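You operate a simulated robot arm through the tools that you are given. There is no shell and no other tool.

Carry out the task below with a simulated robot arm. There is one attempt and no reset: what you move stays moved.

## Task
Put things in order on the top of the short steel bench. At the end: the red tin (marked "GREY") stands where the yellow sponge block stood; the red plug gauge (marked "NO GO") from the top of the short steel bench is on the black bobbin; the yellow sponge block stands on top of the grey slab; the brown scrubbing block stands where the red tin stood; whatever was shut is shut again. Leave all else as you found it, and nothing knocked over.

Only the result counts: the job must be done as asked and must still hold three seconds after the hand-in. Knocking over, shifting, dropping, spilling or breaking anything else fails it.

## Robot
A 7-joint arm with a two-finger parallel gripper, fixed in place. Base frame: the origin is at the foot of the arm, x ahead of it, y to its left, z up; the work surface is at about z = 800. Lengths are in mm, angles in rad, forces in N, time in s.
With the tool pointing down near the work surface it reaches from about 300 to 700 mm from the base axis. Its first joint turns from -1.152 to 1.152 rad. Payload 1.57 kg.
Tool frame: the origin (TCP) lies between the finger pads and is the grasp point; the fingertips stand 30 mm ahead of it; z points along the fingers, y is the line along which they close. Largest opening 110 mm; finger width 24, thickness 12; the body of the gripper, 48 by 112 mm, starts 78 mm behind the TCP.
Orientation is that of the tool frame in the base frame, as a unit quaternion [x, y, z, w]. With the fingers straight down and closing along the base's y, the tool's x points along the base's -x, its y along +y and its z along -z.

## Interface
- The arm moves only by the tool drive_tool. Its argument "increments" is a list of rows, each a list of 7 numbers: the shift along the tool's x, y, z in mm, then the turn, a rotation vector about the tool's x, y, z in rad, then the finger opening in mm, from 0 to 110. In form: [[tx, ty, tz, rx, ry, rz, jaw], ...]. A call has 1 to 20 rows; each row shifts and turns the commanded pose from where the row before left it, along the tool's axes as they then stand. Rows are played at 5 a second. More than 50 mm and 0.15 rad between two rows, or a gripper value outside its range, and nothing of the call is played. A pose out of reach is approached as far as the arm can. The call stops where the force on the tool passes 40 N (or 10 N more than at its start, if that is more) or the arm is blocked; 0.2 s more then pass. Each finger travels about 108 mm/s and halts on what it meets, pressing with about 37 N; the grip force reading is that of the motor and also rises with nothing between the fingers. The clock runs only during rows and for 0.2 s after the last one: add rows that do not move to give the fingers time. It gives the time, the measured TCP pose, the force on the tool (base axes), the opening and the grip force at its end, in the units of the frame above (readings bear some noise), with the torque about the TCP (base axes, N m) and any sound that the robot's microphone picked up.
- Cameras (640 x 400 px; columns grow to the right, rows downward): "scene" is fixed at [175.1, -412.3, 1384.4]; the picture's right is [0.57, -0.82, 0.00], its down [-0.61, -0.42, -0.67] and it looks along [0.55, 0.38, -0.74] (base axes); focal length 214 px, centre (320, 200). "wrist" rides on the gripper at [70, 16, -141] in the tool frame; the picture's right is [-0.23, 0.97, 0.00], its down [-0.86, -0.20, -0.48] and it looks along [-0.47, -0.11, 0.88] (tool axes); focal length 222 px, centre (320, 200). There is no depth. A picture from a camera that has moved, and an enlarged one, comes with that camera's place and axes in the base frame and with its lens.
- get_image(camera): a new picture of that camera. No time passes.
- enlarge(camera, box): a new picture of the part [left, top, right, bottom] of that camera's present view, enlarged. No time passes.
- sign_off(): hands the job in; it is judged then, once.

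Nothing tells you positions but the pictures and the camera data. Unless the task says otherwise, let go and move clear before handing in.

The tools are called after "Call:" by a JSON object that holds its "method" and its "body". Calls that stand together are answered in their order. drive_tool: Moves the arm, as the interface text tells. Its arguments: {"type":"object","properties":{"increments":{"type":"array"}},"required":["increments"]} The other tools are called the same way: get_image (camera) takes a picture; enlarge (camera, box) takes an enlarged picture of a part of a camera's view; sign_off () hands the job in.

At the start:

```text
time: 0.0
tool_pos: [403.4, 97.8, 1181.2]
tcp_rot: [0.001, 1.0, 0.0, 0.0]
ft_force: [0.4, -0.8, 0.0]
ft_torque: [0.01, 0.01, -0.01]
grip_width: 110.0
gripper_force: 0.1
```

scene: 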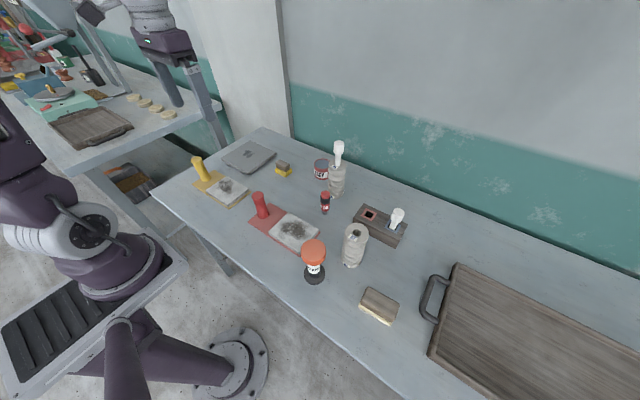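
wrist: 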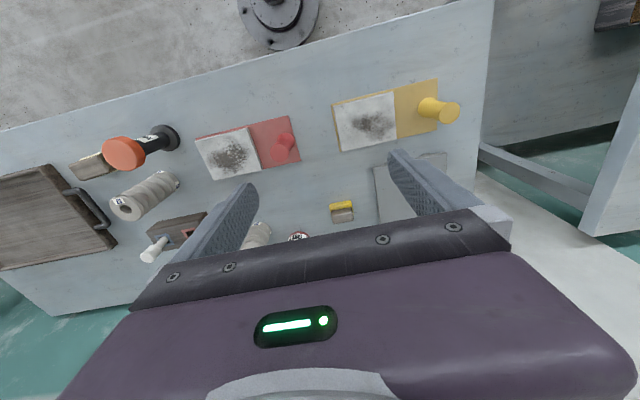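

I see a steel bench with several objects; I'll enlarge parts of the scene picture to identify each one before moving anything.

Call:
{"method": "enlarge", "body": {"camera": "scene", "box": [160, 120, 360, 245]}}

Call:
{"method": "enlarge", "body": {"camera": "scene", "box": [280, 130, 440, 230]}}

Call:
{"method": "enlarge", "body": {"camera": "scene", "box": [270, 200, 470, 325]}}

Call:
{"method": "enlarge", "body": {"camera": "scene", "box": [0, 0, 240, 150]}}

Call:
{"method": "enlarge", "body": {"camera": "wrist", "box": [0, 80, 320, 280]}}

Call:
{"method": "enlarge", "body": {"camera": "wrist", "box": [190, 80, 510, 280]}}

```text
3.20 times, centred on (260, 182) of scene
camera zoom: at [175.1, -412.3, 1384.4], right [0.57, -0.82, 0.0], down [-0.61, -0.42, -0.67], along [0.55, 0.38, -0.74], focal length 686 px, centre (512, 256)
```

zoom: 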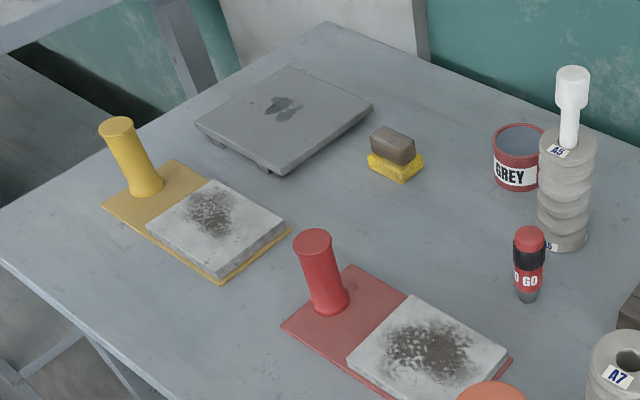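

```text
4.00 times, centred on (360, 180) of scene
camera zoom: at [175.1, -412.3, 1384.4], right [0.57, -0.82, 0.0], down [-0.61, -0.42, -0.67], along [0.55, 0.38, -0.74], focal length 858 px, centre (160, 280)
```

zoom: 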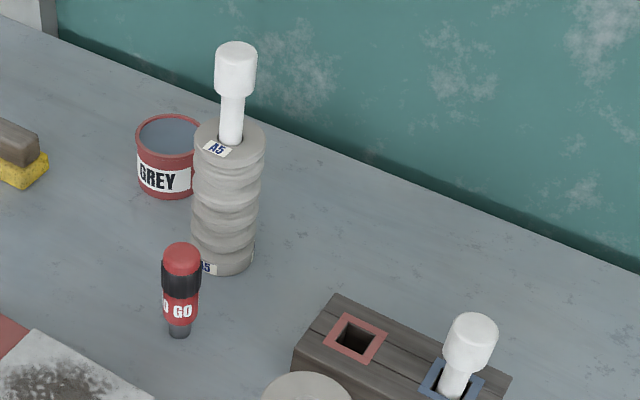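

```text
3.20 times, centred on (370, 262) of scene
camera zoom: at [175.1, -412.3, 1384.4], right [0.57, -0.82, 0.0], down [-0.61, -0.42, -0.67], along [0.55, 0.38, -0.74], focal length 686 px, centre (160, 0)
```

zoom: 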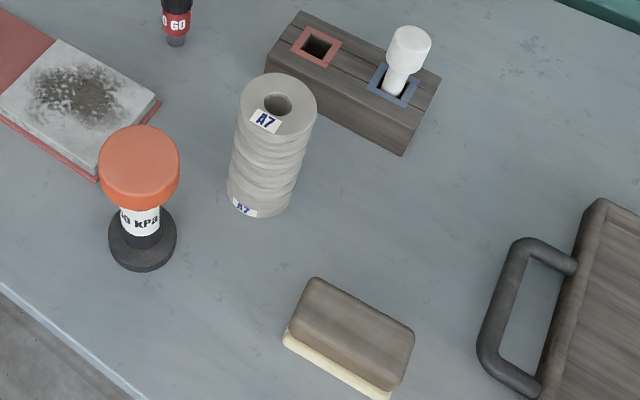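

```text
2.67 times, centred on (120, 75) of scene
camera zoom: at [175.1, -412.3, 1384.4], right [0.57, -0.82, 0.0], down [-0.61, -0.42, -0.67], along [0.55, 0.38, -0.74], focal length 572 px, centre (853, 533)
```

zoom: 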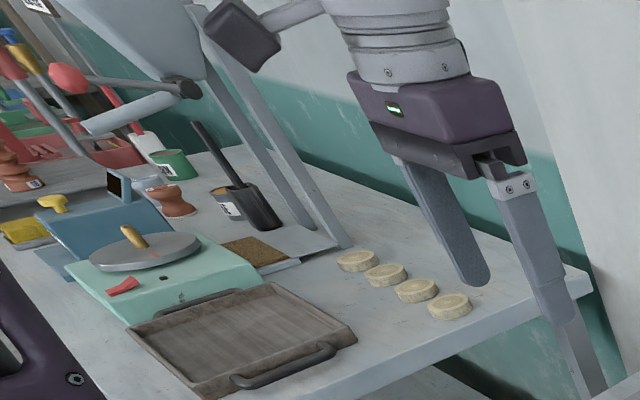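

```text
2.00 times, centred on (160, 180) of wrist
camera zoom: at [334.3, 114.9, 1322.7], right [0.23, 0.97, 0.0], down [0.86, -0.2, 0.48], along [0.47, -0.11, -0.88], focal length 444 px, centre (640, 240)
```

zoom: 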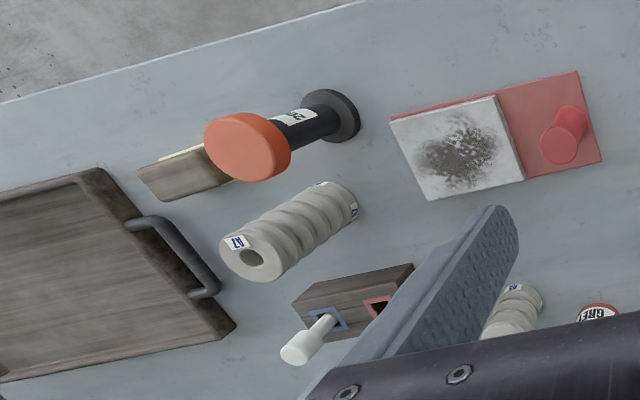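

```text
2.00 times, centred on (350, 180) of wrist
camera zoom: at [334.3, 114.9, 1322.7], right [0.23, 0.97, 0.0], down [0.86, -0.2, 0.48], along [0.47, -0.11, -0.88], focal length 444 px, centre (260, 240)
```

zoom: 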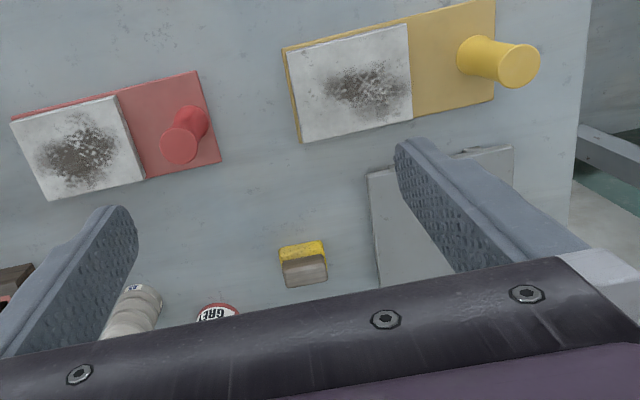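

The bench holds a grey slab, a small yellow/brown sponge, a red tin "GREY", a larger brown/cream scrubbing block, the red "NO GO" plug gauge, A5/A7 spools, a rack with white gauges and an orange-topped black item. Next I move the wrist camera over the far part of the bench to find positions and the black bobbin.

Call:
{"method": "drive_tool", "body": {"increments": [[-30, -30, 0, 0, 0, 0, 110], [-30, -30, 0, 0, 0, 0, 110], [-30, -30, 0, 0, 0, 0, 110], [-30, -30, 0, 0, 0, 0, 110], [-30, -30, 0, 0, 0, 0, 110], [0, 0, 0, 0, 0, 0, 110]]}}

Call:
{"method": "get_image", "body": {"camera": "wrist"}}

Call:
{"method": "get_image", "body": {"camera": "scene"}}

```text
time: 1.4
tool_pos: [552.9, -54.6, 1182.4]
tcp_rot: [0.0, 1.0, 0.0, -0.001]
ft_force: [0.1, 0.2, -0.3]
ft_torque: [-0.01, 0.01, -0.04]
grip_width: 110.2
gripper_force: 0.0
```

```text
taken
camera wrist: at [484.0, -36.7, 1322.7], right [0.23, 0.97, 0.0], down [0.86, -0.2, 0.48], along [0.47, -0.11, -0.88], focal length 222 px, centre (320, 200)
```

wrist: 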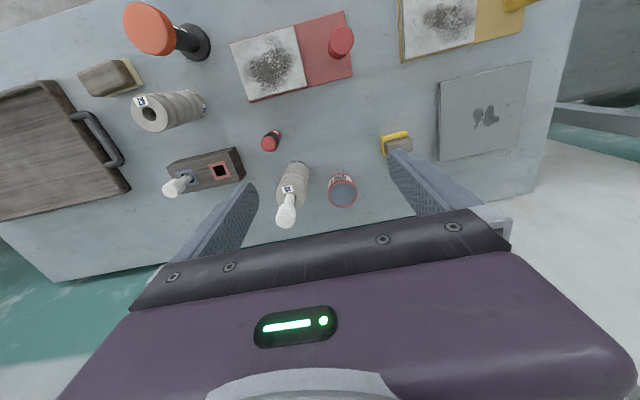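

```text
taken
```

scene: 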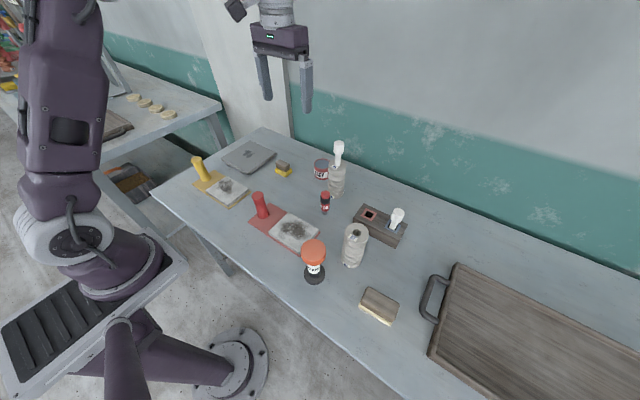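

The wrist view now shows the middle of the bench. I enlarge it to read labels and look for the black bobbin and anything shut.

Call:
{"method": "enlarge", "body": {"camera": "wrist", "box": [70, 0, 270, 125]}}

Call:
{"method": "enlarge", "body": {"camera": "wrist", "box": [230, 110, 430, 235]}}

Call:
{"method": "enlarge", "body": {"camera": "wrist", "box": [130, 90, 290, 190]}}

Call:
{"method": "enlarge", "body": {"camera": "wrist", "box": [380, 40, 560, 160]}}

Call:
{"method": "enlarge", "body": {"camera": "scene", "box": [290, 225, 350, 290]}}

Call:
{"method": "enlarge", "body": {"camera": "scene", "box": [400, 240, 640, 400]}}

```text
3.20 times, centred on (170, 62) of wrist
camera zoom: at [484.0, -36.7, 1322.7], right [0.23, 0.97, 0.0], down [0.86, -0.2, 0.48], along [0.47, -0.11, -0.88], focal length 711 px, centre (800, 640)
```

zoom: 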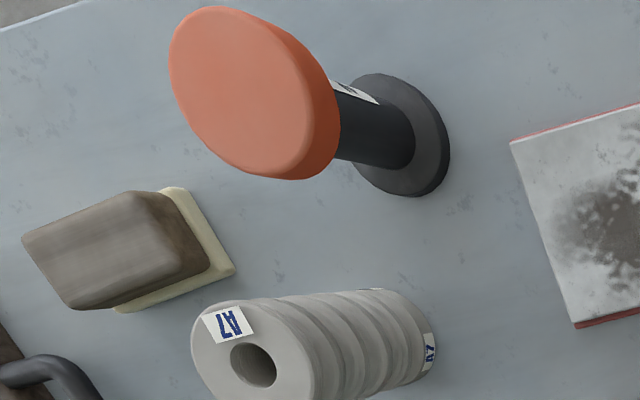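

```text
3.20 times, centred on (330, 172) of wrist
camera zoom: at [484.0, -36.7, 1322.7], right [0.23, 0.97, 0.0], down [0.86, -0.2, 0.48], along [0.47, -0.11, -0.88], focal length 711 px, centre (288, 288)
```

zoom: 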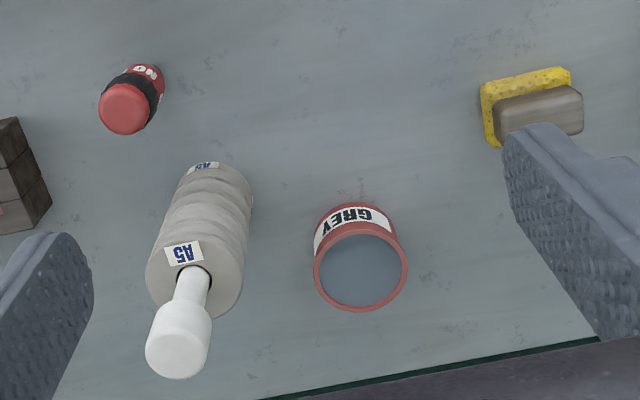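

```text
4.00 times, centred on (210, 140) of wrist
camera zoom: at [484.0, -36.7, 1322.7], right [0.23, 0.97, 0.0], down [0.86, -0.2, 0.48], along [0.47, -0.11, -0.88], focal length 888 px, centre (760, 440)
```

zoom: 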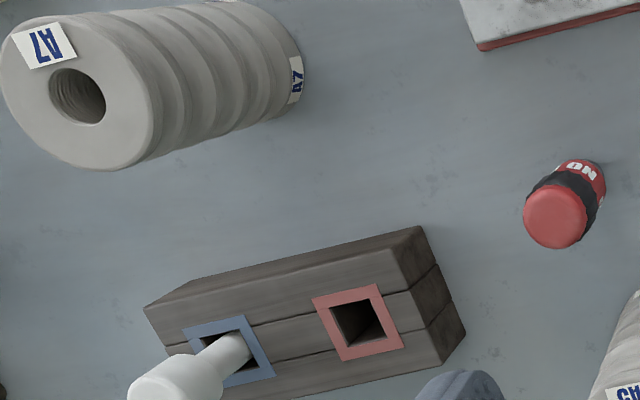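

```text
3.33 times, centred on (470, 100) of wrist
camera zoom: at [484.0, -36.7, 1322.7], right [0.23, 0.97, 0.0], down [0.86, -0.2, 0.48], along [0.47, -0.11, -0.88], focal length 740 px, centre (-180, 533)
```

zoom: 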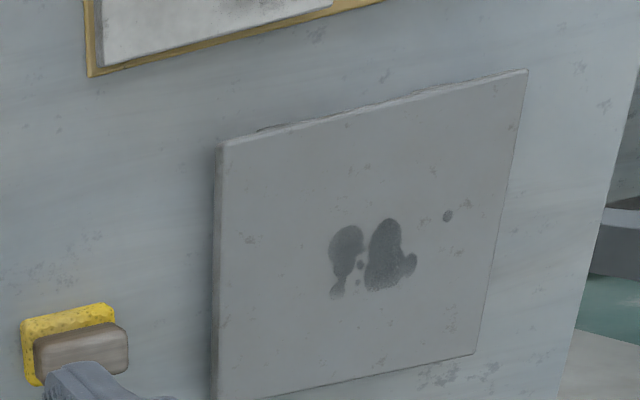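

```text
6.15 times, centred on (320, 258) of scene
camera zoom: at [175.1, -412.3, 1384.4], right [0.57, -0.82, 0.0], down [-0.61, -0.42, -0.67], along [0.55, 0.38, -0.74], focal length 1320 px, centre (320, -154)
```

zoom: 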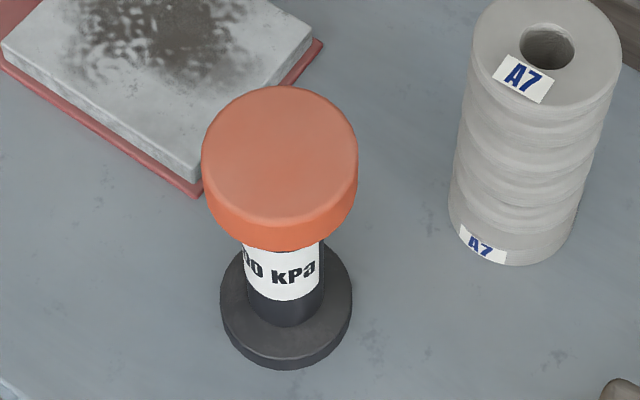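

```text
2.50 times, centred on (520, 320) of scene
camera zoom: at [175.1, -412.3, 1384.4], right [0.57, -0.82, 0.0], down [-0.61, -0.42, -0.67], along [0.55, 0.38, -0.74], focal length 536 px, centre (-180, -100)
```

zoom: 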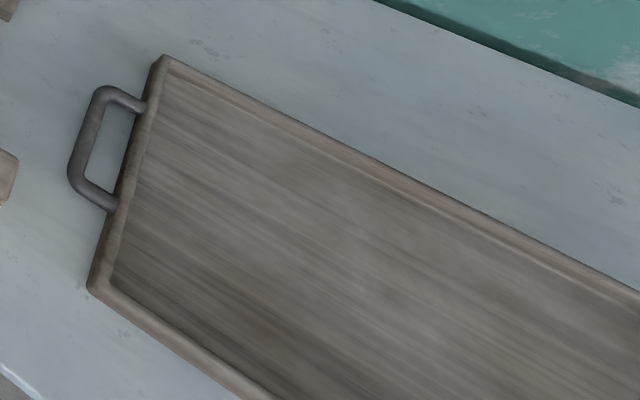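

No separate black bobbin is visible yet; the only black spool-like item is the flanged black thing with the orange top. I'll check the right end of the bench with the wrist camera before deciding.

Call:
{"method": "drive_tool", "body": {"increments": [[10, -49, 0, 0, 0, 0, 110], [10, -49, 0, 0, 0, 0, 110], [10, -49, 0, 0, 0, 0, 110], [10, -49, 0, 0, 0, 0, 110], [20, -45, 0, 0, 0, 0, 110], [20, -45, 0, 0, 0, 0, 110], [20, -45, 0, 0, 0, 0, 110], [0, 0, 0, 0, 0, 0, 110]]}}

Call:
{"method": "get_image", "body": {"camera": "wrist"}}

```text
time: 3.2
tool_pos: [448.7, -358.7, 1184.3]
tcp_rot: [0.0, 1.0, 0.001, 0.0]
ft_force: [0.9, 0.1, 0.0]
ft_torque: [0.0, 0.03, 0.01]
grip_width: 110.1
gripper_force: 0.1
out of reach, approached as far as the arm can: row 7
```

```text
taken
camera wrist: at [380.9, -340.8, 1325.3], right [0.23, 0.97, 0.0], down [0.86, -0.2, 0.48], along [0.47, -0.11, -0.88], focal length 222 px, centre (320, 200)
```

wrist: 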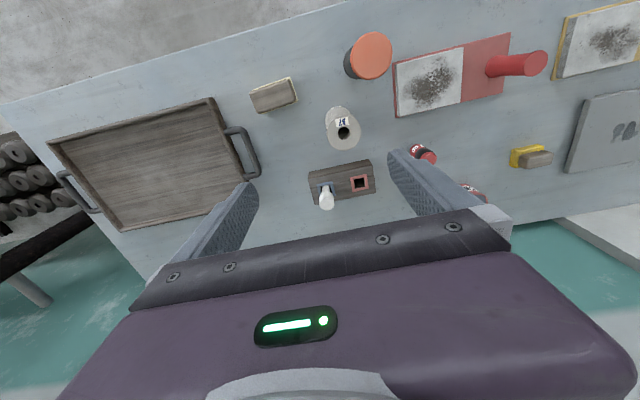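

The tray is empty, and far beyond the bench there is a rack with dark spools. I'll zoom in on that rack and on the orange-topped item from this angle.

Call:
{"method": "enlarge", "body": {"camera": "wrist", "box": [0, 100, 160, 300]}}

Call:
{"method": "enlarge", "body": {"camera": "wrist", "box": [230, 20, 430, 145]}}

Call:
{"method": "enlarge", "body": {"camera": "wrist", "box": [380, 20, 640, 220]}}

Call:
{"method": "enlarge", "body": {"camera": "scene", "box": [100, 150, 300, 290]}}

Call:
{"method": "enlarge", "body": {"camera": "scene", "box": [0, 0, 120, 80]}}

```text
2.00 times, centred on (80, 200) of wrist
camera zoom: at [380.9, -340.8, 1325.3], right [0.23, 0.97, 0.0], down [0.86, -0.2, 0.48], along [0.47, -0.11, -0.88], focal length 444 px, centre (800, 200)
```

zoom: 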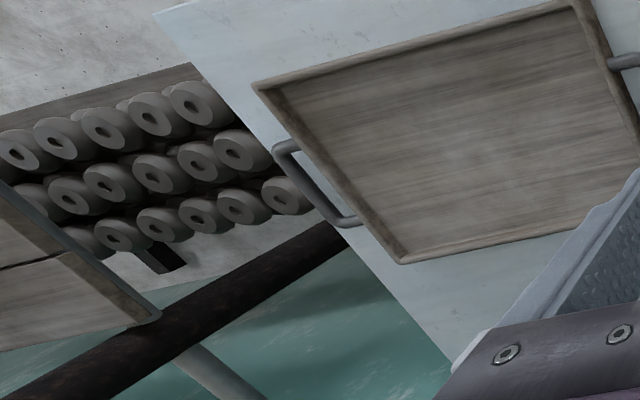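

```text
3.20 times, centred on (330, 82) of wrist
camera zoom: at [380.9, -340.8, 1325.3], right [0.23, 0.97, 0.0], down [0.86, -0.2, 0.48], along [0.47, -0.11, -0.88], focal length 711 px, centre (288, 576)
```

zoom: 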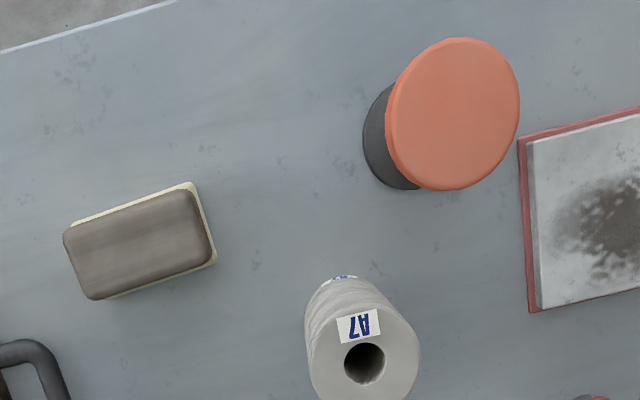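

```text
2.00 times, centred on (510, 120) of wrist
camera zoom: at [380.9, -340.8, 1325.3], right [0.23, 0.97, 0.0], down [0.86, -0.2, 0.48], along [0.47, -0.11, -0.88], focal length 444 px, centre (-60, 360)
```

zoom: 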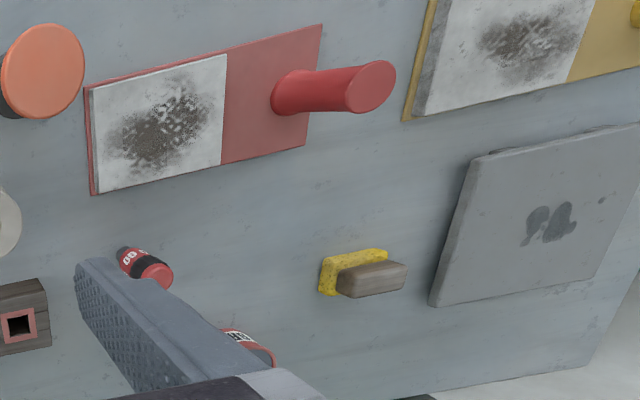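

```text
2.86 times, centred on (200, 220) of scene
camera zoom: at [175.0, -412.3, 1384.4], right [0.57, -0.82, 0.0], down [-0.61, -0.42, -0.67], along [0.55, 0.38, -0.74], focal length 613 px, centre (663, 143)
```

zoom: 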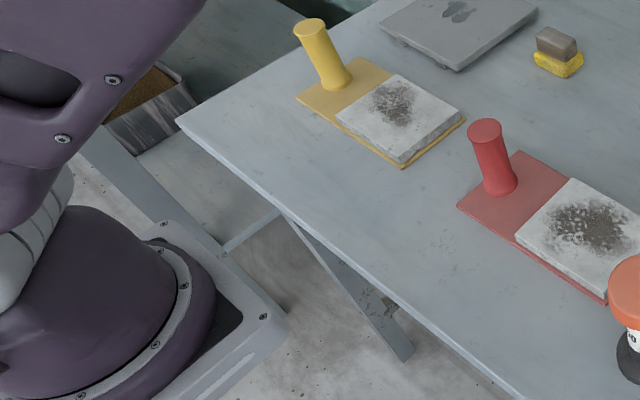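

```text
5.00 times, centred on (60, 40) of scene
camera zoom: at [175.0, -412.3, 1384.4], right [0.57, -0.82, 0.0], down [-0.61, -0.42, -0.67], along [0.55, 0.38, -0.74], focal length 1072 px, centre (1620, 1000)
```

zoom: 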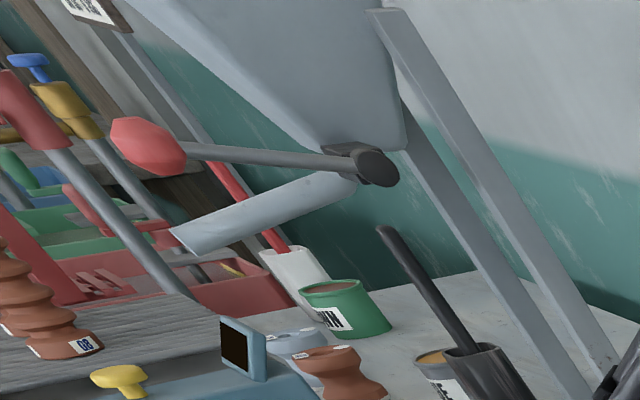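

I can't see another black spool on the bench, so I'll zoom very tightly on the orange-topped black item, the plug gauge and the tin to understand what they are.

Call:
{"method": "enlarge", "body": {"camera": "scene", "box": [298, 238, 330, 288]}}

Call:
{"method": "enlarge", "body": {"camera": "scene", "box": [310, 185, 342, 220]}}

Call:
{"method": "enlarge", "body": {"camera": "scene", "box": [308, 135, 352, 205]}}

Call:
{"method": "enlarge", "body": {"camera": "scene", "box": [220, 135, 300, 185]}}

Call:
{"method": "enlarge", "body": {"camera": "scene", "box": [345, 195, 415, 250]}}

Call:
{"method": "enlarge", "body": {"camera": "scene", "box": [355, 280, 405, 330]}}

```text
8.00 times, centred on (314, 263) of scene
camera zoom: at [175.0, -412.3, 1384.4], right [0.57, -0.82, 0.0], down [-0.61, -0.42, -0.67], along [0.55, 0.38, -0.74], focal length 1716 px, centre (368, -304)
```

zoom: 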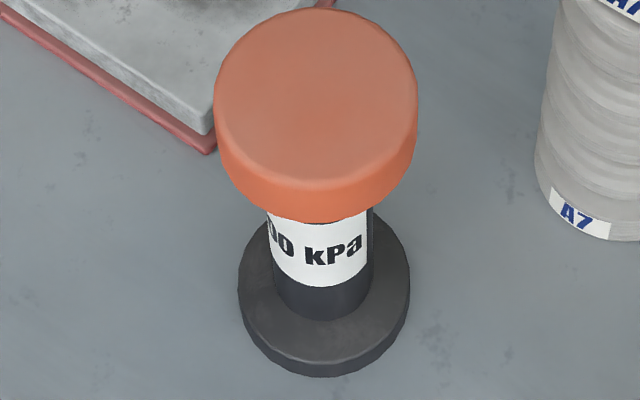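

```text
11.43 times, centred on (326, 202) of scene
camera zoom: at [175.0, -412.3, 1384.4], right [0.57, -0.82, 0.0], down [-0.61, -0.42, -0.67], along [0.55, 0.38, -0.74], focal length 2451 px, centre (251, 171)
```

zoom: 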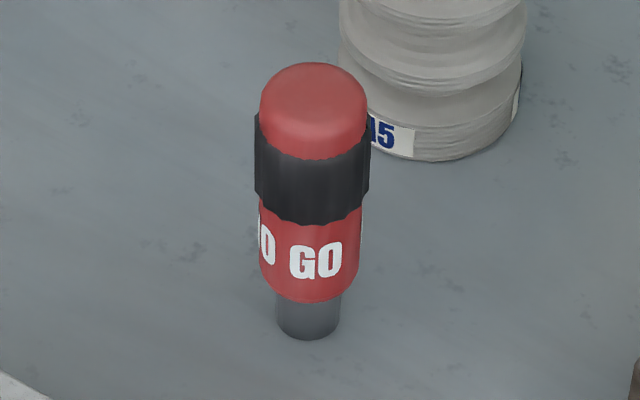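

```text
5.71 times, centred on (330, 170) of scene
camera zoom: at [175.0, -412.3, 1384.4], right [0.57, -0.82, 0.0], down [-0.61, -0.42, -0.67], along [0.55, 0.38, -0.74], focal length 1226 px, centre (263, 371)
```

zoom: 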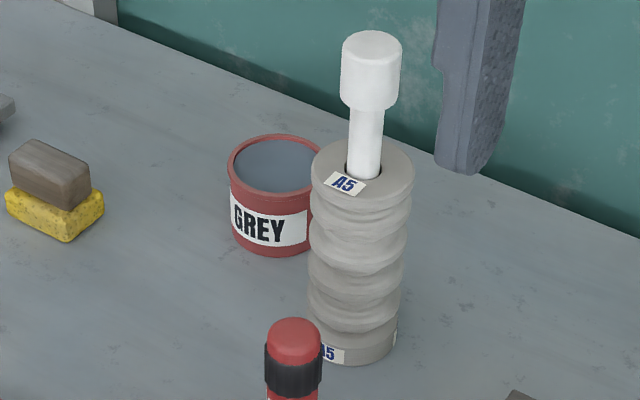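

```text
8.00 times, centred on (260, 160) of scene
camera zoom: at [175.0, -412.3, 1384.4], right [0.57, -0.82, 0.0], down [-0.61, -0.42, -0.67], along [0.55, 0.38, -0.74], focal length 1716 px, centre (800, 520)
```

zoom: 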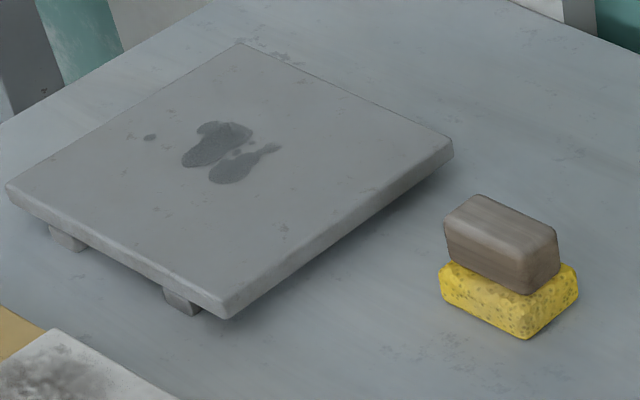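

```text
7.27 times, centred on (380, 222) of scene
camera zoom: at [175.0, -412.3, 1384.4], right [0.57, -0.82, 0.0], down [-0.61, -0.42, -0.67], along [0.55, 0.38, -0.74], focal length 1560 px, centre (-116, 36)
```

zoom: 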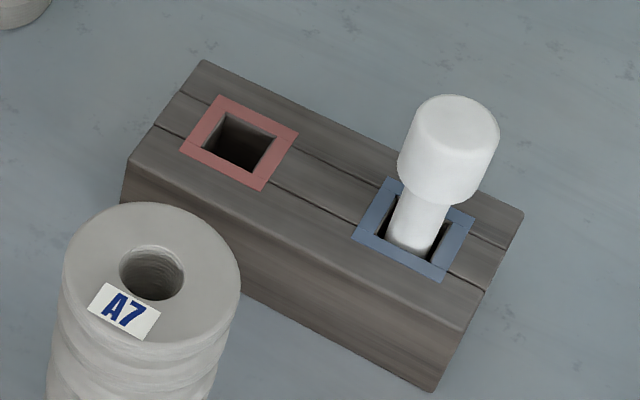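

```text
8.00 times, centred on (380, 305) of scene
camera zoom: at [175.0, -412.3, 1384.4], right [0.57, -0.82, 0.0], down [-0.61, -0.42, -0.67], along [0.55, 0.38, -0.74], focal length 1716 px, centre (-160, -640)
```

zoom: 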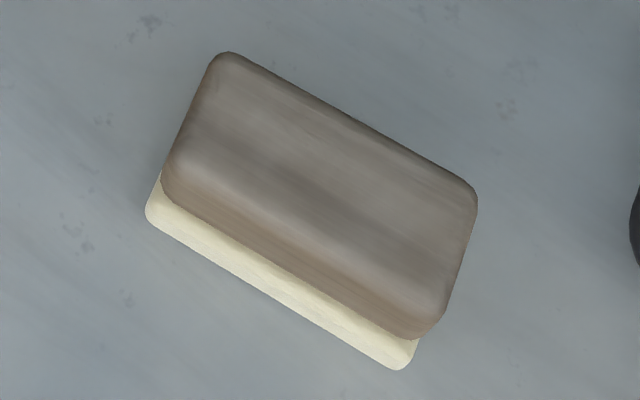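

The orange-topped item is the only black flanged object so far. I'll swing the wrist camera to the left end of the bench to check there too.

Call:
{"method": "drive_tool", "body": {"increments": [[0, 49, 0, 0, 0, 0, 110], [0, 49, 0, 0, 0, 0, 110], [0, 49, 0, 0, 0, 0, 110], [0, 49, 0, 0, 0, 0, 110], [0, 49, 0, 0, 0, 0, 110], [0, 49, 0, 0, 0, 0, 110], [0, 49, 0, 0, 0, 0, 110], [0, 49, 0, 0, 0, 0, 110], [0, 49, 0, 0, 0, 0, 110], [0, 49, 0, 0, 0, 0, 110], [0, 49, 0, 0, 0, 0, 110], [0, 49, 0, 0, 0, 0, 110], [0, 49, 0, 0, 0, 0, 110], [0, 0, 0, 0, 0, 0, 110]]}}

Call:
{"method": "get_image", "body": {"camera": "wrist"}}

Call:
{"method": "get_image", "body": {"camera": "scene"}}

```text
time: 6.2
tool_pos: [452.5, 278.9, 1180.3]
tcp_rot: [0.001, 1.0, 0.0, 0.0]
ft_force: [-0.4, 0.3, 0.2]
ft_torque: [-0.02, 0.02, 0.0]
grip_width: 110.0
gripper_force: 0.1
```

```text
taken
camera wrist: at [384.1, 296.0, 1321.2], right [0.23, 0.97, 0.0], down [0.86, -0.2, 0.48], along [0.47, -0.11, -0.88], focal length 222 px, centre (320, 200)
```

wrist: 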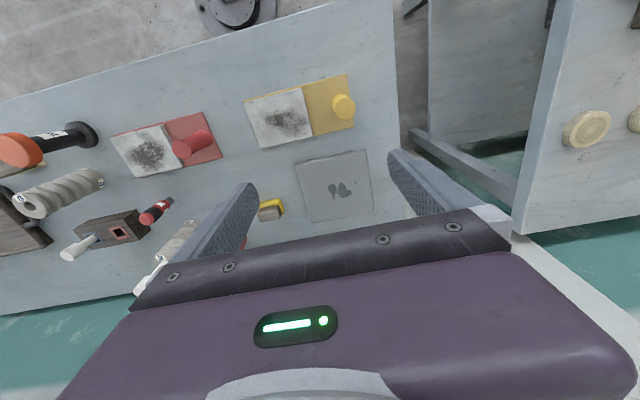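

```text
taken
```

scene: 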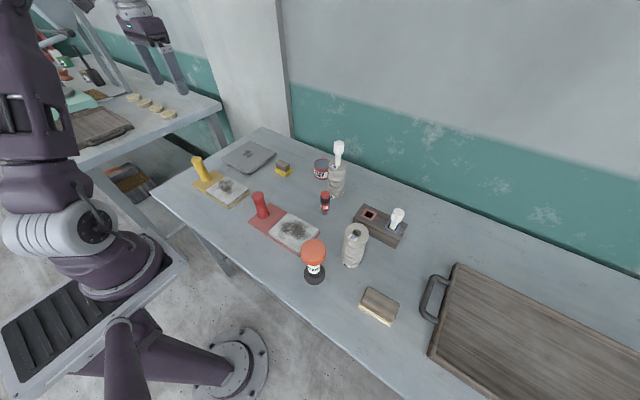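

From here I see the orange-topped item sideways, so I zoom in on it and on the other spools.

Call:
{"method": "enlarge", "body": {"camera": "wrist", "box": [0, 105, 120, 180]}}

Call:
{"method": "enlarge", "body": {"camera": "wrist", "box": [0, 160, 200, 285]}}

Call:
{"method": "enlarge", "body": {"camera": "wrist", "box": [100, 70, 400, 255]}}

```text
5.33 times, centred on (60, 142) of wrist
camera zoom: at [384.1, 296.0, 1321.2], right [0.23, 0.97, 0.0], down [0.86, -0.2, 0.48], along [0.47, -0.11, -0.88], focal length 1185 px, centre (1707, 507)
```

zoom: 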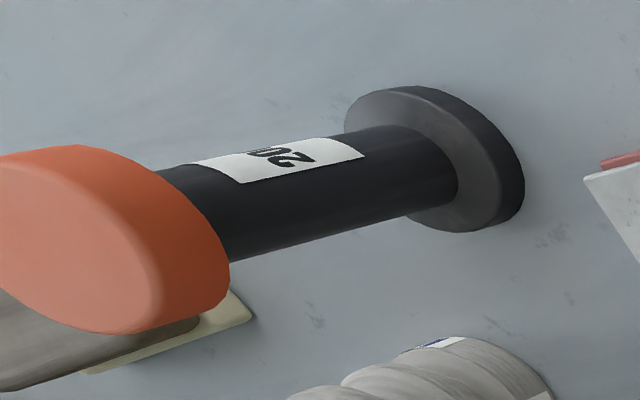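

```text
3.20 times, centred on (100, 222) of wrist
camera zoom: at [384.1, 296.0, 1321.2], right [0.23, 0.97, 0.0], down [0.86, -0.2, 0.48], along [0.47, -0.11, -0.88], focal length 711 px, centre (1024, 128)
```

zoom: 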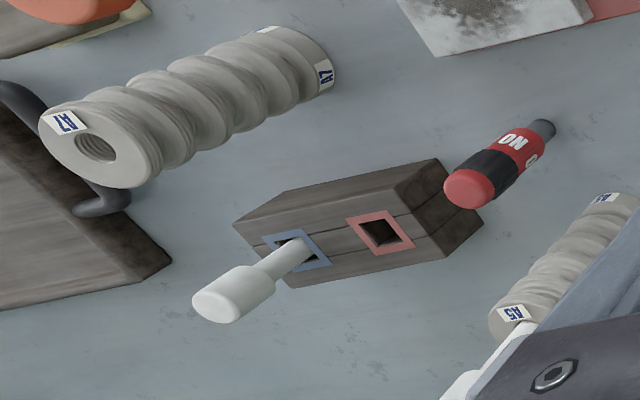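

```text
2.13 times, centred on (250, 162) of wrist
camera zoom: at [384.1, 296.0, 1321.2], right [0.23, 0.97, 0.0], down [0.86, -0.2, 0.48], along [0.47, -0.11, -0.88], focal length 474 px, centre (469, 280)
```

zoom: 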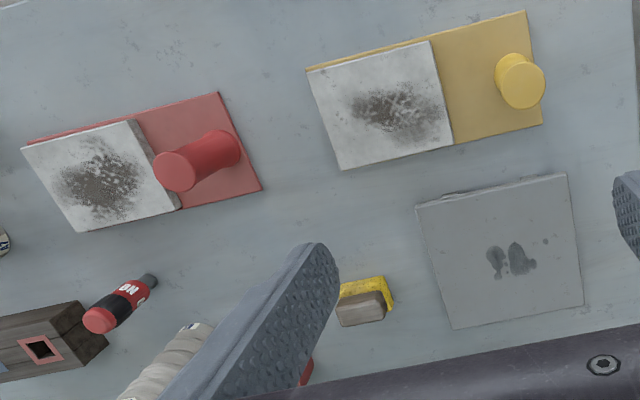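

The only black spool-like object on the bench top is the one with the orange top, but it carries a "20? kPa" mark. I'll check the rest of the scene (pedestal, floor, under the slab, behind the A7 spool) before I commit.

Call:
{"method": "enlarge", "body": {"camera": "scene", "box": [0, 240, 280, 400]}}

Call:
{"method": "enlarge", "body": {"camera": "scene", "box": [330, 210, 380, 270]}}

Call:
{"method": "enlarge", "body": {"camera": "scene", "box": [180, 145, 330, 255]}}

Call:
{"method": "enlarge", "body": {"camera": "scene", "box": [0, 40, 240, 200]}}

Call:
{"method": "enlarge", "body": {"camera": "wrist", "box": [360, 0, 640, 240]}}

Call:
{"method": "enlarge", "body": {"camera": "wrist", "box": [0, 0, 300, 140]}}

```text
2.29 times, centred on (140, 320) of scene
camera zoom: at [175.1, -412.3, 1384.4], right [0.57, -0.82, 0.0], down [-0.61, -0.42, -0.67], along [0.55, 0.38, -0.74], focal length 490 px, centre (731, -74)
```

zoom: 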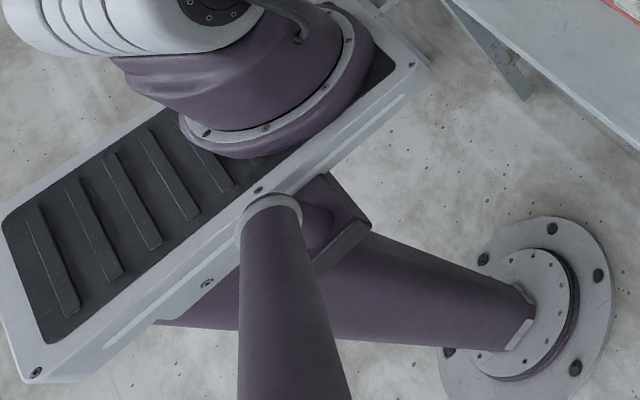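

```text
6.67 times, centred on (355, 240) of scene
camera zoom: at [175.1, -412.3, 1384.4], right [0.57, -0.82, 0.0], down [-0.61, -0.42, -0.67], along [0.55, 0.38, -0.74], focal length 1430 px, centre (87, -67)
```

zoom: 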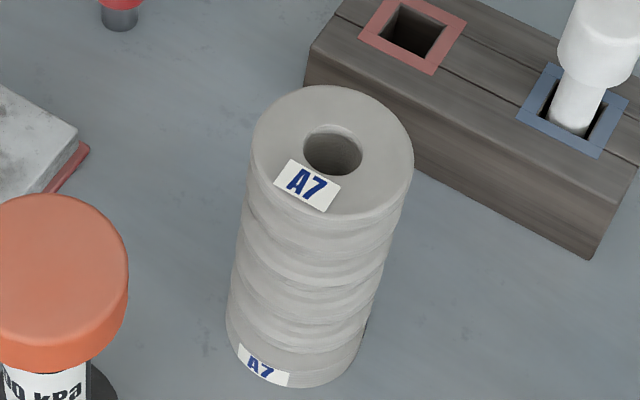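

```text
3.64 times, centred on (255, 200) of scene
camera zoom: at [175.1, -412.3, 1384.4], right [0.57, -0.82, 0.0], down [-0.61, -0.42, -0.67], along [0.55, 0.38, -0.74], focal length 780 px, centre (556, 200)
```

zoom: 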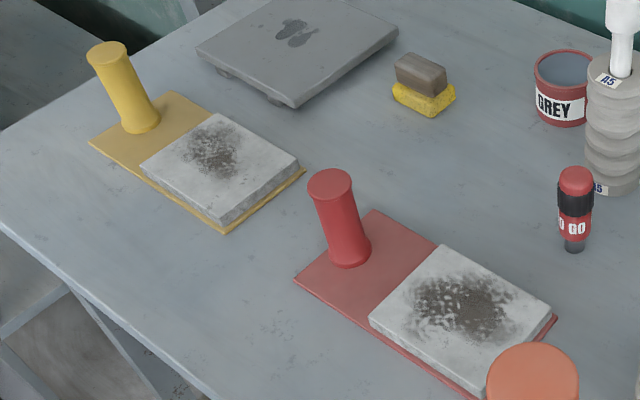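

```text
2.50 times, centred on (120, 120) of scene
camera zoom: at [175.1, -412.3, 1384.4], right [0.57, -0.82, 0.0], down [-0.61, -0.42, -0.67], along [0.55, 0.38, -0.74], focal length 536 px, centre (820, 400)
```

zoom: 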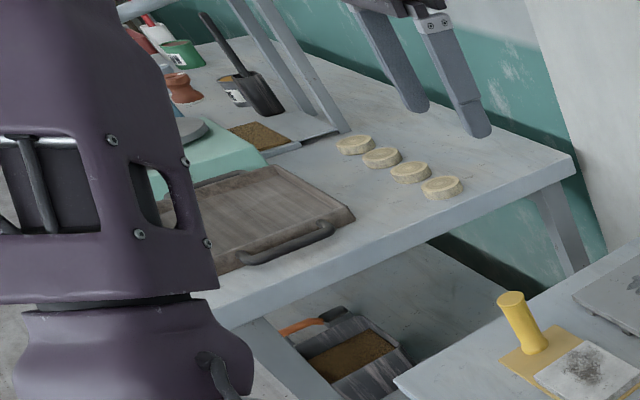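

```text
1.67 times, centred on (500, 120) of wrist
camera zoom: at [384.1, 296.0, 1321.2], right [0.23, 0.97, 0.0], down [0.86, -0.2, 0.48], along [0.47, -0.11, -0.88], focal length 370 px, centre (20, 333)
```

zoom: 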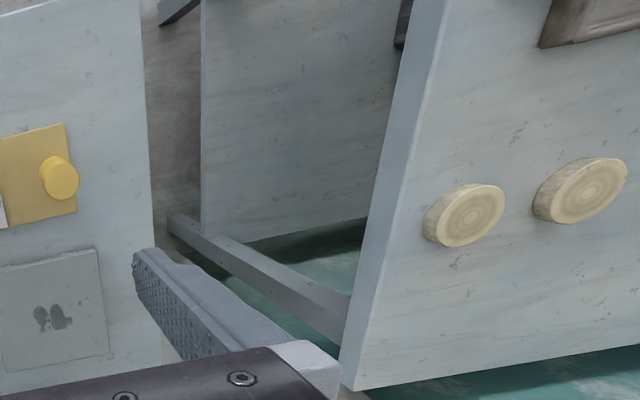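

```text
2.13 times, centred on (150, 70) of wrist
camera zoom: at [384.1, 296.0, 1321.2], right [0.23, 0.97, 0.0], down [0.86, -0.2, 0.48], along [0.47, -0.11, -0.88], focal length 474 px, centre (683, 477)
```

zoom: 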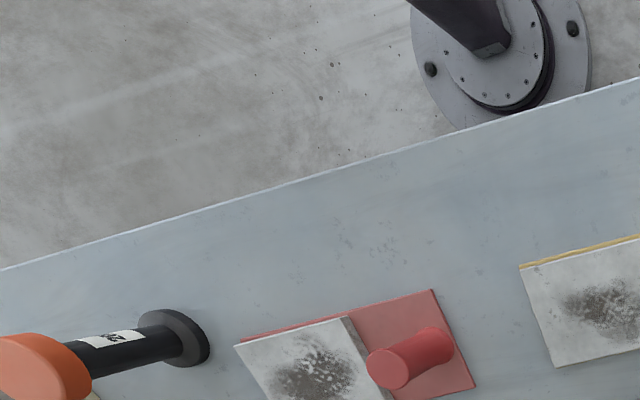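

By elimination the orange-topped black spool-shaped piece (flange, core, flange) at about (366, -261) is the black bobbin. I start with the yellow sponge at about (652, 104): hover above it and check alignment.

Call:
{"method": "drive_tool", "body": {"increments": [[-28.5, -25, 25, 0, 0, 0, 110], [-28.5, -25, 25, 0, 0, 0, 110], [-28.5, -25, 25, 0, 0, 0, 110], [-28.5, -25, 25, 0, 0, 0, 110], [-28.5, -25, 25, 0, 0, 0, 110], [-28.5, -25, 25, 0, 0, 0, 110], [-28.5, -25, 25, 0, 0, 0, 110], [0, 0, 0, 0, 0, 0, 110]]}}

Call:
{"method": "get_image", "body": {"camera": "wrist"}}

Call:
{"method": "get_image", "body": {"camera": "scene"}}

```text
time: 8.0
tool_pos: [650.5, 103.4, 1005.1]
tcp_rot: [0.0, 1.0, 0.0, 0.0]
ft_force: [0.7, -0.3, -0.2]
ft_torque: [0.01, 0.0, -0.01]
grip_width: 110.1
gripper_force: 0.1
```

```text
taken
camera wrist: at [580.9, 120.1, 1146.4], right [0.23, 0.97, 0.0], down [0.86, -0.2, 0.48], along [0.47, -0.11, -0.88], focal length 222 px, centre (320, 200)
```

wrist: 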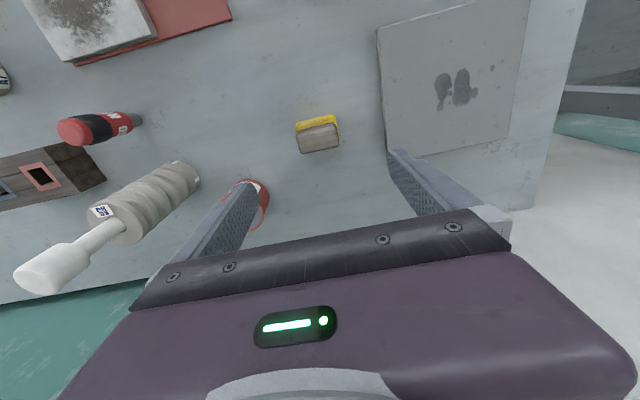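

```text
taken
```

scene: 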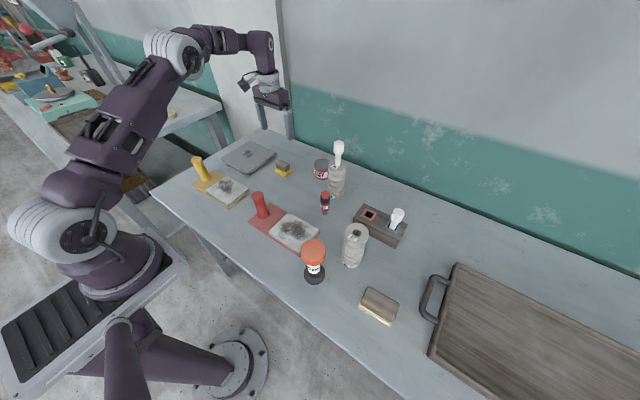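

The sponge is nearly centred under the tool. I zoom to fine-tune its centre and orientation.

Call:
{"method": "enlarge", "body": {"camera": "wrist", "box": [280, 105, 360, 165]}}

Call:
{"method": "enlarge", "body": {"camera": "wrist", "box": [360, 0, 560, 160]}}

```text
6.67 times, centred on (320, 135) of wrist
camera zoom: at [580.9, 120.1, 1146.4], right [0.23, 0.97, 0.0], down [0.86, -0.2, 0.48], along [0.47, -0.11, -0.88], focal length 1481 px, centre (320, 633)
```

zoom: 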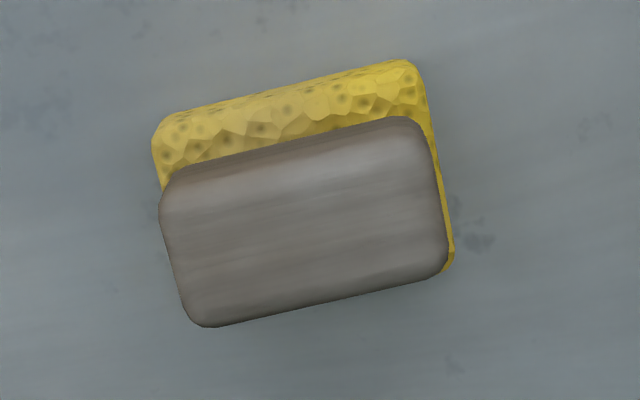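

```text
2.50 times, centred on (460, 80) of wrist
camera zoom: at [580.9, 120.1, 1146.4], right [0.23, 0.97, 0.0], down [0.86, -0.2, 0.48], along [0.47, -0.11, -0.88], focal length 555 px, centre (-30, 500)
```

zoom: 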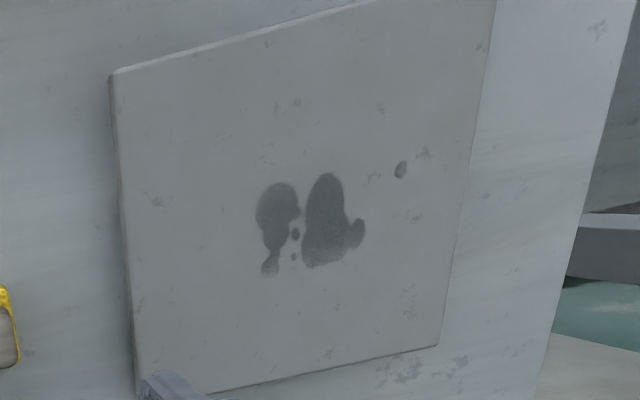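

The sponge's brown grip is centred at about (649, 101.5) with its top near z = 847. I descend so the fingertips reach z ≈ 821 and grip the brown handle part.

Call:
{"method": "drive_tool", "body": {"increments": [[1.5, -2, 40, 0, 0, 0, 110], [0, 0, 40, 0, 0, 0, 110], [0, 0, 30, 0, 0, 0, 110], [0, 0, 20, 0, 0, 0, 110], [0, 0, 15, 0, 0, 0, 110], [0, 0, 8, 0, 0, 0, 110], [0, 0, 0, 0, 0, 0, 110]]}}

Call:
{"method": "get_image", "body": {"camera": "wrist"}}

Call:
{"method": "enlarge", "body": {"camera": "scene", "box": [240, 130, 330, 190]}}

```text
time: 9.6
tool_pos: [647.9, 103.5, 853.5]
tcp_rot: [0.0, 1.0, -0.001, 0.0]
ft_force: [-0.1, -0.6, -0.7]
ft_torque: [0.02, 0.0, -0.02]
grip_width: 110.1
gripper_force: 0.0
```

```text
taken
camera wrist: at [578.8, 120.3, 994.8], right [0.23, 0.97, 0.0], down [0.85, -0.2, 0.48], along [0.47, -0.11, -0.88], focal length 222 px, centre (320, 200)
```

wrist: 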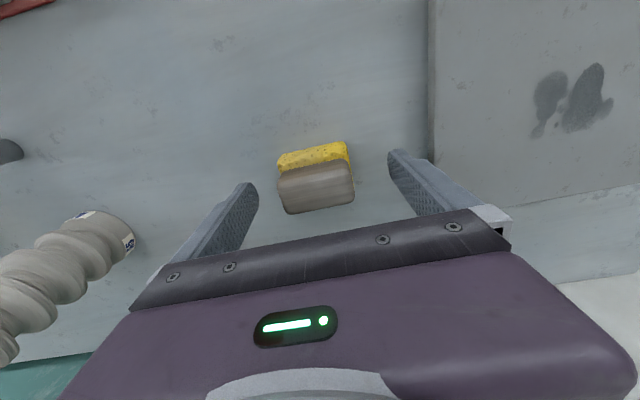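

```text
6.67 times, centred on (285, 160) of scene
camera zoom: at [175.1, -412.3, 1384.4], right [0.57, -0.82, 0.0], down [-0.61, -0.42, -0.67], along [0.55, 0.38, -0.74], focal length 1430 px, centre (553, 467)
```

zoom: 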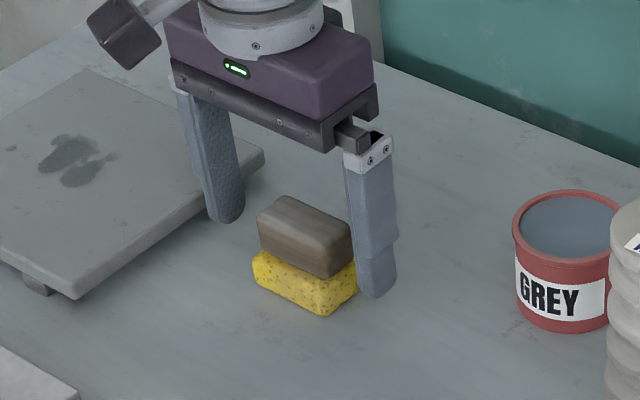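

The sponge sits about 2–3 mm toward -y of the tool axis. I nudge by that, then close gently on the brown handle.

Call:
{"method": "drive_tool", "body": {"increments": [[0, -2.5, 1, 0, 0, 0, 110], [0, 0, 0, 0, 0, 0, 80], [0, 0, 0, 0, 0, 0, 40], [0, 0, 0, 0, 0, 0, 30], [0, 0, 0, 0, 0, 0, 30], [0, 0, 0, 0, 0, 0, 30]]}}

Call:
{"method": "get_image", "body": {"camera": "wrist"}}

Call:
{"method": "enlarge", "body": {"camera": "scene", "box": [240, 130, 330, 190]}}

```text
time: 11.0
tool_pos: [648.0, 100.4, 853.7]
tcp_rot: [0.0, 1.0, 0.0, 0.0]
ft_force: [1.3, -0.2, 0.4]
ft_torque: [0.02, 0.0, 0.02]
grip_width: 54.9
gripper_force: 37.3
```

```text
taken
camera wrist: at [578.6, 117.8, 993.9], right [0.23, 0.97, 0.0], down [0.86, -0.2, 0.48], along [0.47, -0.11, -0.88], focal length 222 px, centre (320, 200)
```

wrist: 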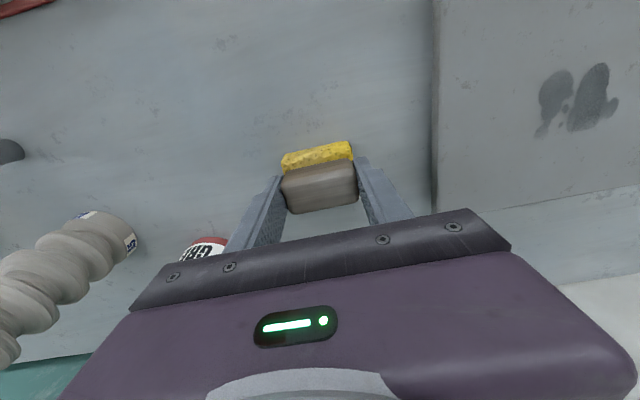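

```text
6.67 times, centred on (285, 160) of scene
camera zoom: at [175.1, -412.3, 1384.4], right [0.57, -0.82, 0.0], down [-0.61, -0.42, -0.67], along [0.55, 0.38, -0.74], focal length 1430 px, centre (553, 467)
```

zoom: 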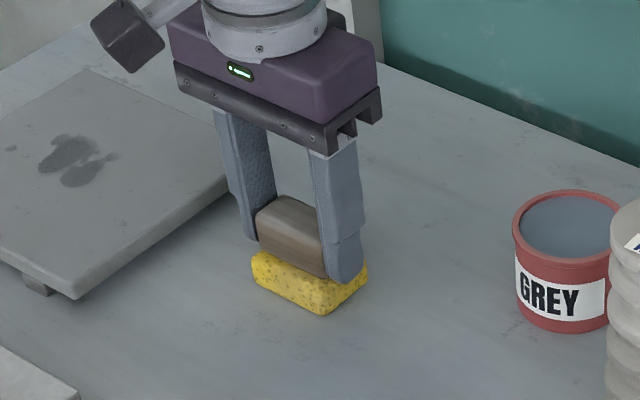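

The grip holds at 55 mm on the brown handle. I lift it slowly to see whether the yellow part comes along.

Call:
{"method": "drive_tool", "body": {"increments": [[0, 0, -5, 0, 0, 0, 30], [0, 0, -10, 0, 0, 0, 30], [0, 0, -20, 0, 0, 0, 30], [0, 0, -20, 0, 0, 0, 30], [0, 0, 0, 0, 0, 0, 30]]}}

Call:
{"method": "enlarge", "body": {"camera": "scene", "box": [240, 110, 330, 190]}}

Call:
{"method": "get_image", "body": {"camera": "wrist"}}

```text
time: 12.2
tool_pos: [647.9, 100.0, 907.9]
tcp_rot: [0.0, 1.0, -0.001, 0.0]
ft_force: [-0.6, 0.1, -1.4]
ft_torque: [-0.02, 0.01, 0.02]
grip_width: 54.8
gripper_force: 37.0
```

```text
5.00 times, centred on (285, 150) of scene
camera zoom: at [175.1, -412.3, 1384.4], right [0.57, -0.82, 0.0], down [-0.61, -0.42, -0.67], along [0.55, 0.38, -0.74], focal length 1072 px, centre (495, 450)
```

zoom: 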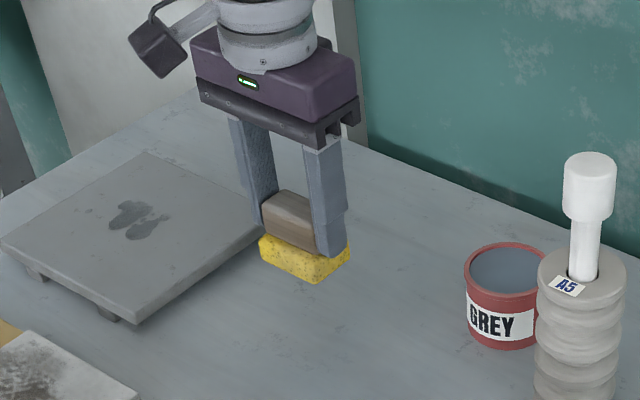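

```text
taken
camera wrist: at [578.7, 116.7, 1048.7], right [0.23, 0.97, 0.0], down [0.86, -0.2, 0.48], along [0.47, -0.11, -0.88], focal length 222 px, centre (320, 200)
```

wrist: 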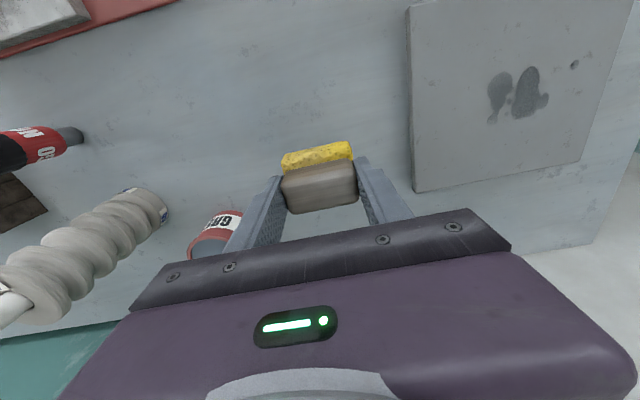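

The sponge is one piece and is lifted. The slab top spans about x 547–711, y 194–365 at z ≈ 826, so I carry the sponge over to about (618, 270) and stop just above it.

Call:
{"method": "drive_tool", "body": {"increments": [[0, 0, -30, 0, 0, 0, 30], [6, 34, 0, 0, 0, 0, 30], [6, 34, 0, 0, 0, 0, 30], [6, 34, 0, 0, 0, 0, 30], [6, 34, 0, 0, 0, 0, 30], [6, 34, 0, 0, 0, 0, 30], [0, 0, 20, 0, 0, 0, 30], [0, 0, 15, 0, 0, 0, 30], [0, 0, 0, 0, 0, 0, 30]]}}

Call:
{"method": "enlarge", "body": {"camera": "scene", "box": [200, 110, 300, 190]}}

Call:
{"method": "get_image", "body": {"camera": "wrist"}}

```text
time: 14.2
tool_pos: [618.1, 271.5, 904.5]
tcp_rot: [0.0, 1.0, 0.0, 0.0]
ft_force: [-0.5, -1.1, -0.8]
ft_torque: [0.01, -0.02, -0.01]
grip_width: 54.9
gripper_force: 36.4
```

```text
5.00 times, centred on (250, 150) of scene
camera zoom: at [175.1, -412.3, 1384.4], right [0.57, -0.82, 0.0], down [-0.61, -0.42, -0.67], along [0.55, 0.38, -0.74], focal length 1072 px, centre (670, 450)
```

zoom: 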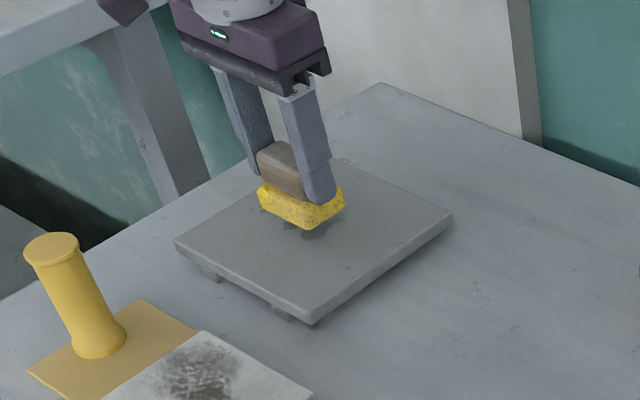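

```text
taken
camera wrist: at [548.8, 289.0, 1045.1], right [0.23, 0.97, 0.0], down [0.85, -0.2, 0.48], along [0.47, -0.11, -0.88], focal length 222 px, centre (320, 200)
```

wrist: 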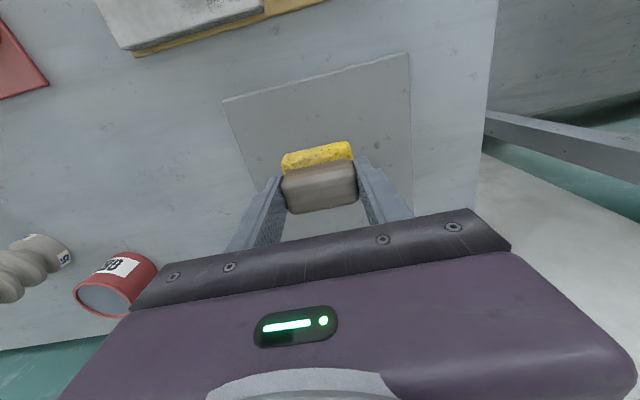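

The sponge hovers about 25 mm above the slab's middle. I lower it in small steps toward contact.

Call:
{"method": "drive_tool", "body": {"increments": [[0, 0, 10, 0, 0, 0, 30], [0, 0, 6, 0, 0, 0, 30], [0, 0, 3, 0, 0, 0, 30], [0, 0, 2, 0, 0, 0, 30], [0, 0, 0, 0, 0, 0, 30]]}}

Call:
{"method": "enlarge", "body": {"camera": "scene", "box": [225, 135, 285, 175]}}

```text
time: 15.4
tool_pos: [617.7, 270.6, 882.6]
tcp_rot: [-0.001, 1.0, 0.0, -0.001]
ft_force: [-0.3, 0.0, -1.1]
ft_torque: [-0.01, -0.02, -0.01]
grip_width: 55.2
gripper_force: 37.0
```

```text
10.00 times, centred on (255, 155) of scene
camera zoom: at [175.1, -412.3, 1384.4], right [0.57, -0.82, 0.0], down [-0.61, -0.42, -0.67], along [0.55, 0.38, -0.74], focal length 2145 px, centre (970, 650)
```

zoom: 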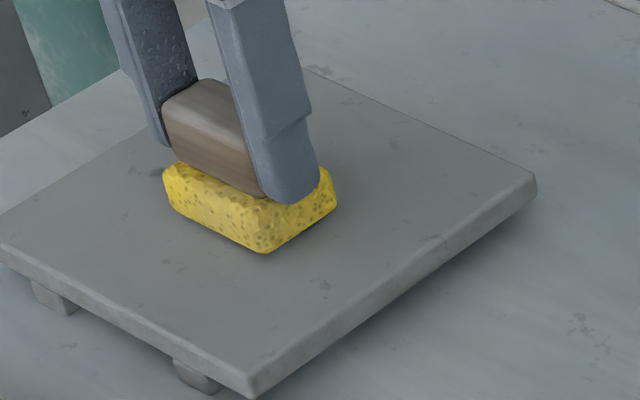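

It is nearly touching; I continue in 1 mm steps and watch the vertical force.

Call:
{"method": "drive_tool", "body": {"increments": [[0, 0, 1, 0, 0, 0, 30], [0, 0, 1, 0, 0, 0, 30], [0, 0, 0, 0, 0, 0, 30]]}}

Call:
{"method": "drive_tool", "body": {"increments": [[0, 0, 1, 0, 0, 0, 30], [0, 0, 0, 0, 0, 0, 30]]}}

```text
time: 16.2
tool_pos: [617.7, 271.1, 880.2]
tcp_rot: [0.0, 1.0, 0.0, 0.0]
ft_force: [0.5, 0.0, -0.5]
ft_torque: [-0.02, 0.03, 0.01]
grip_width: 55.1
gripper_force: 36.8
```

```text
time: 16.8
tool_pos: [618.6, 269.9, 879.6]
tcp_rot: [0.0, 1.0, 0.0, -0.001]
ft_force: [0.4, 0.2, -0.7]
ft_torque: [0.02, 0.03, 0.0]
grip_width: 54.7
gripper_force: 36.9
```

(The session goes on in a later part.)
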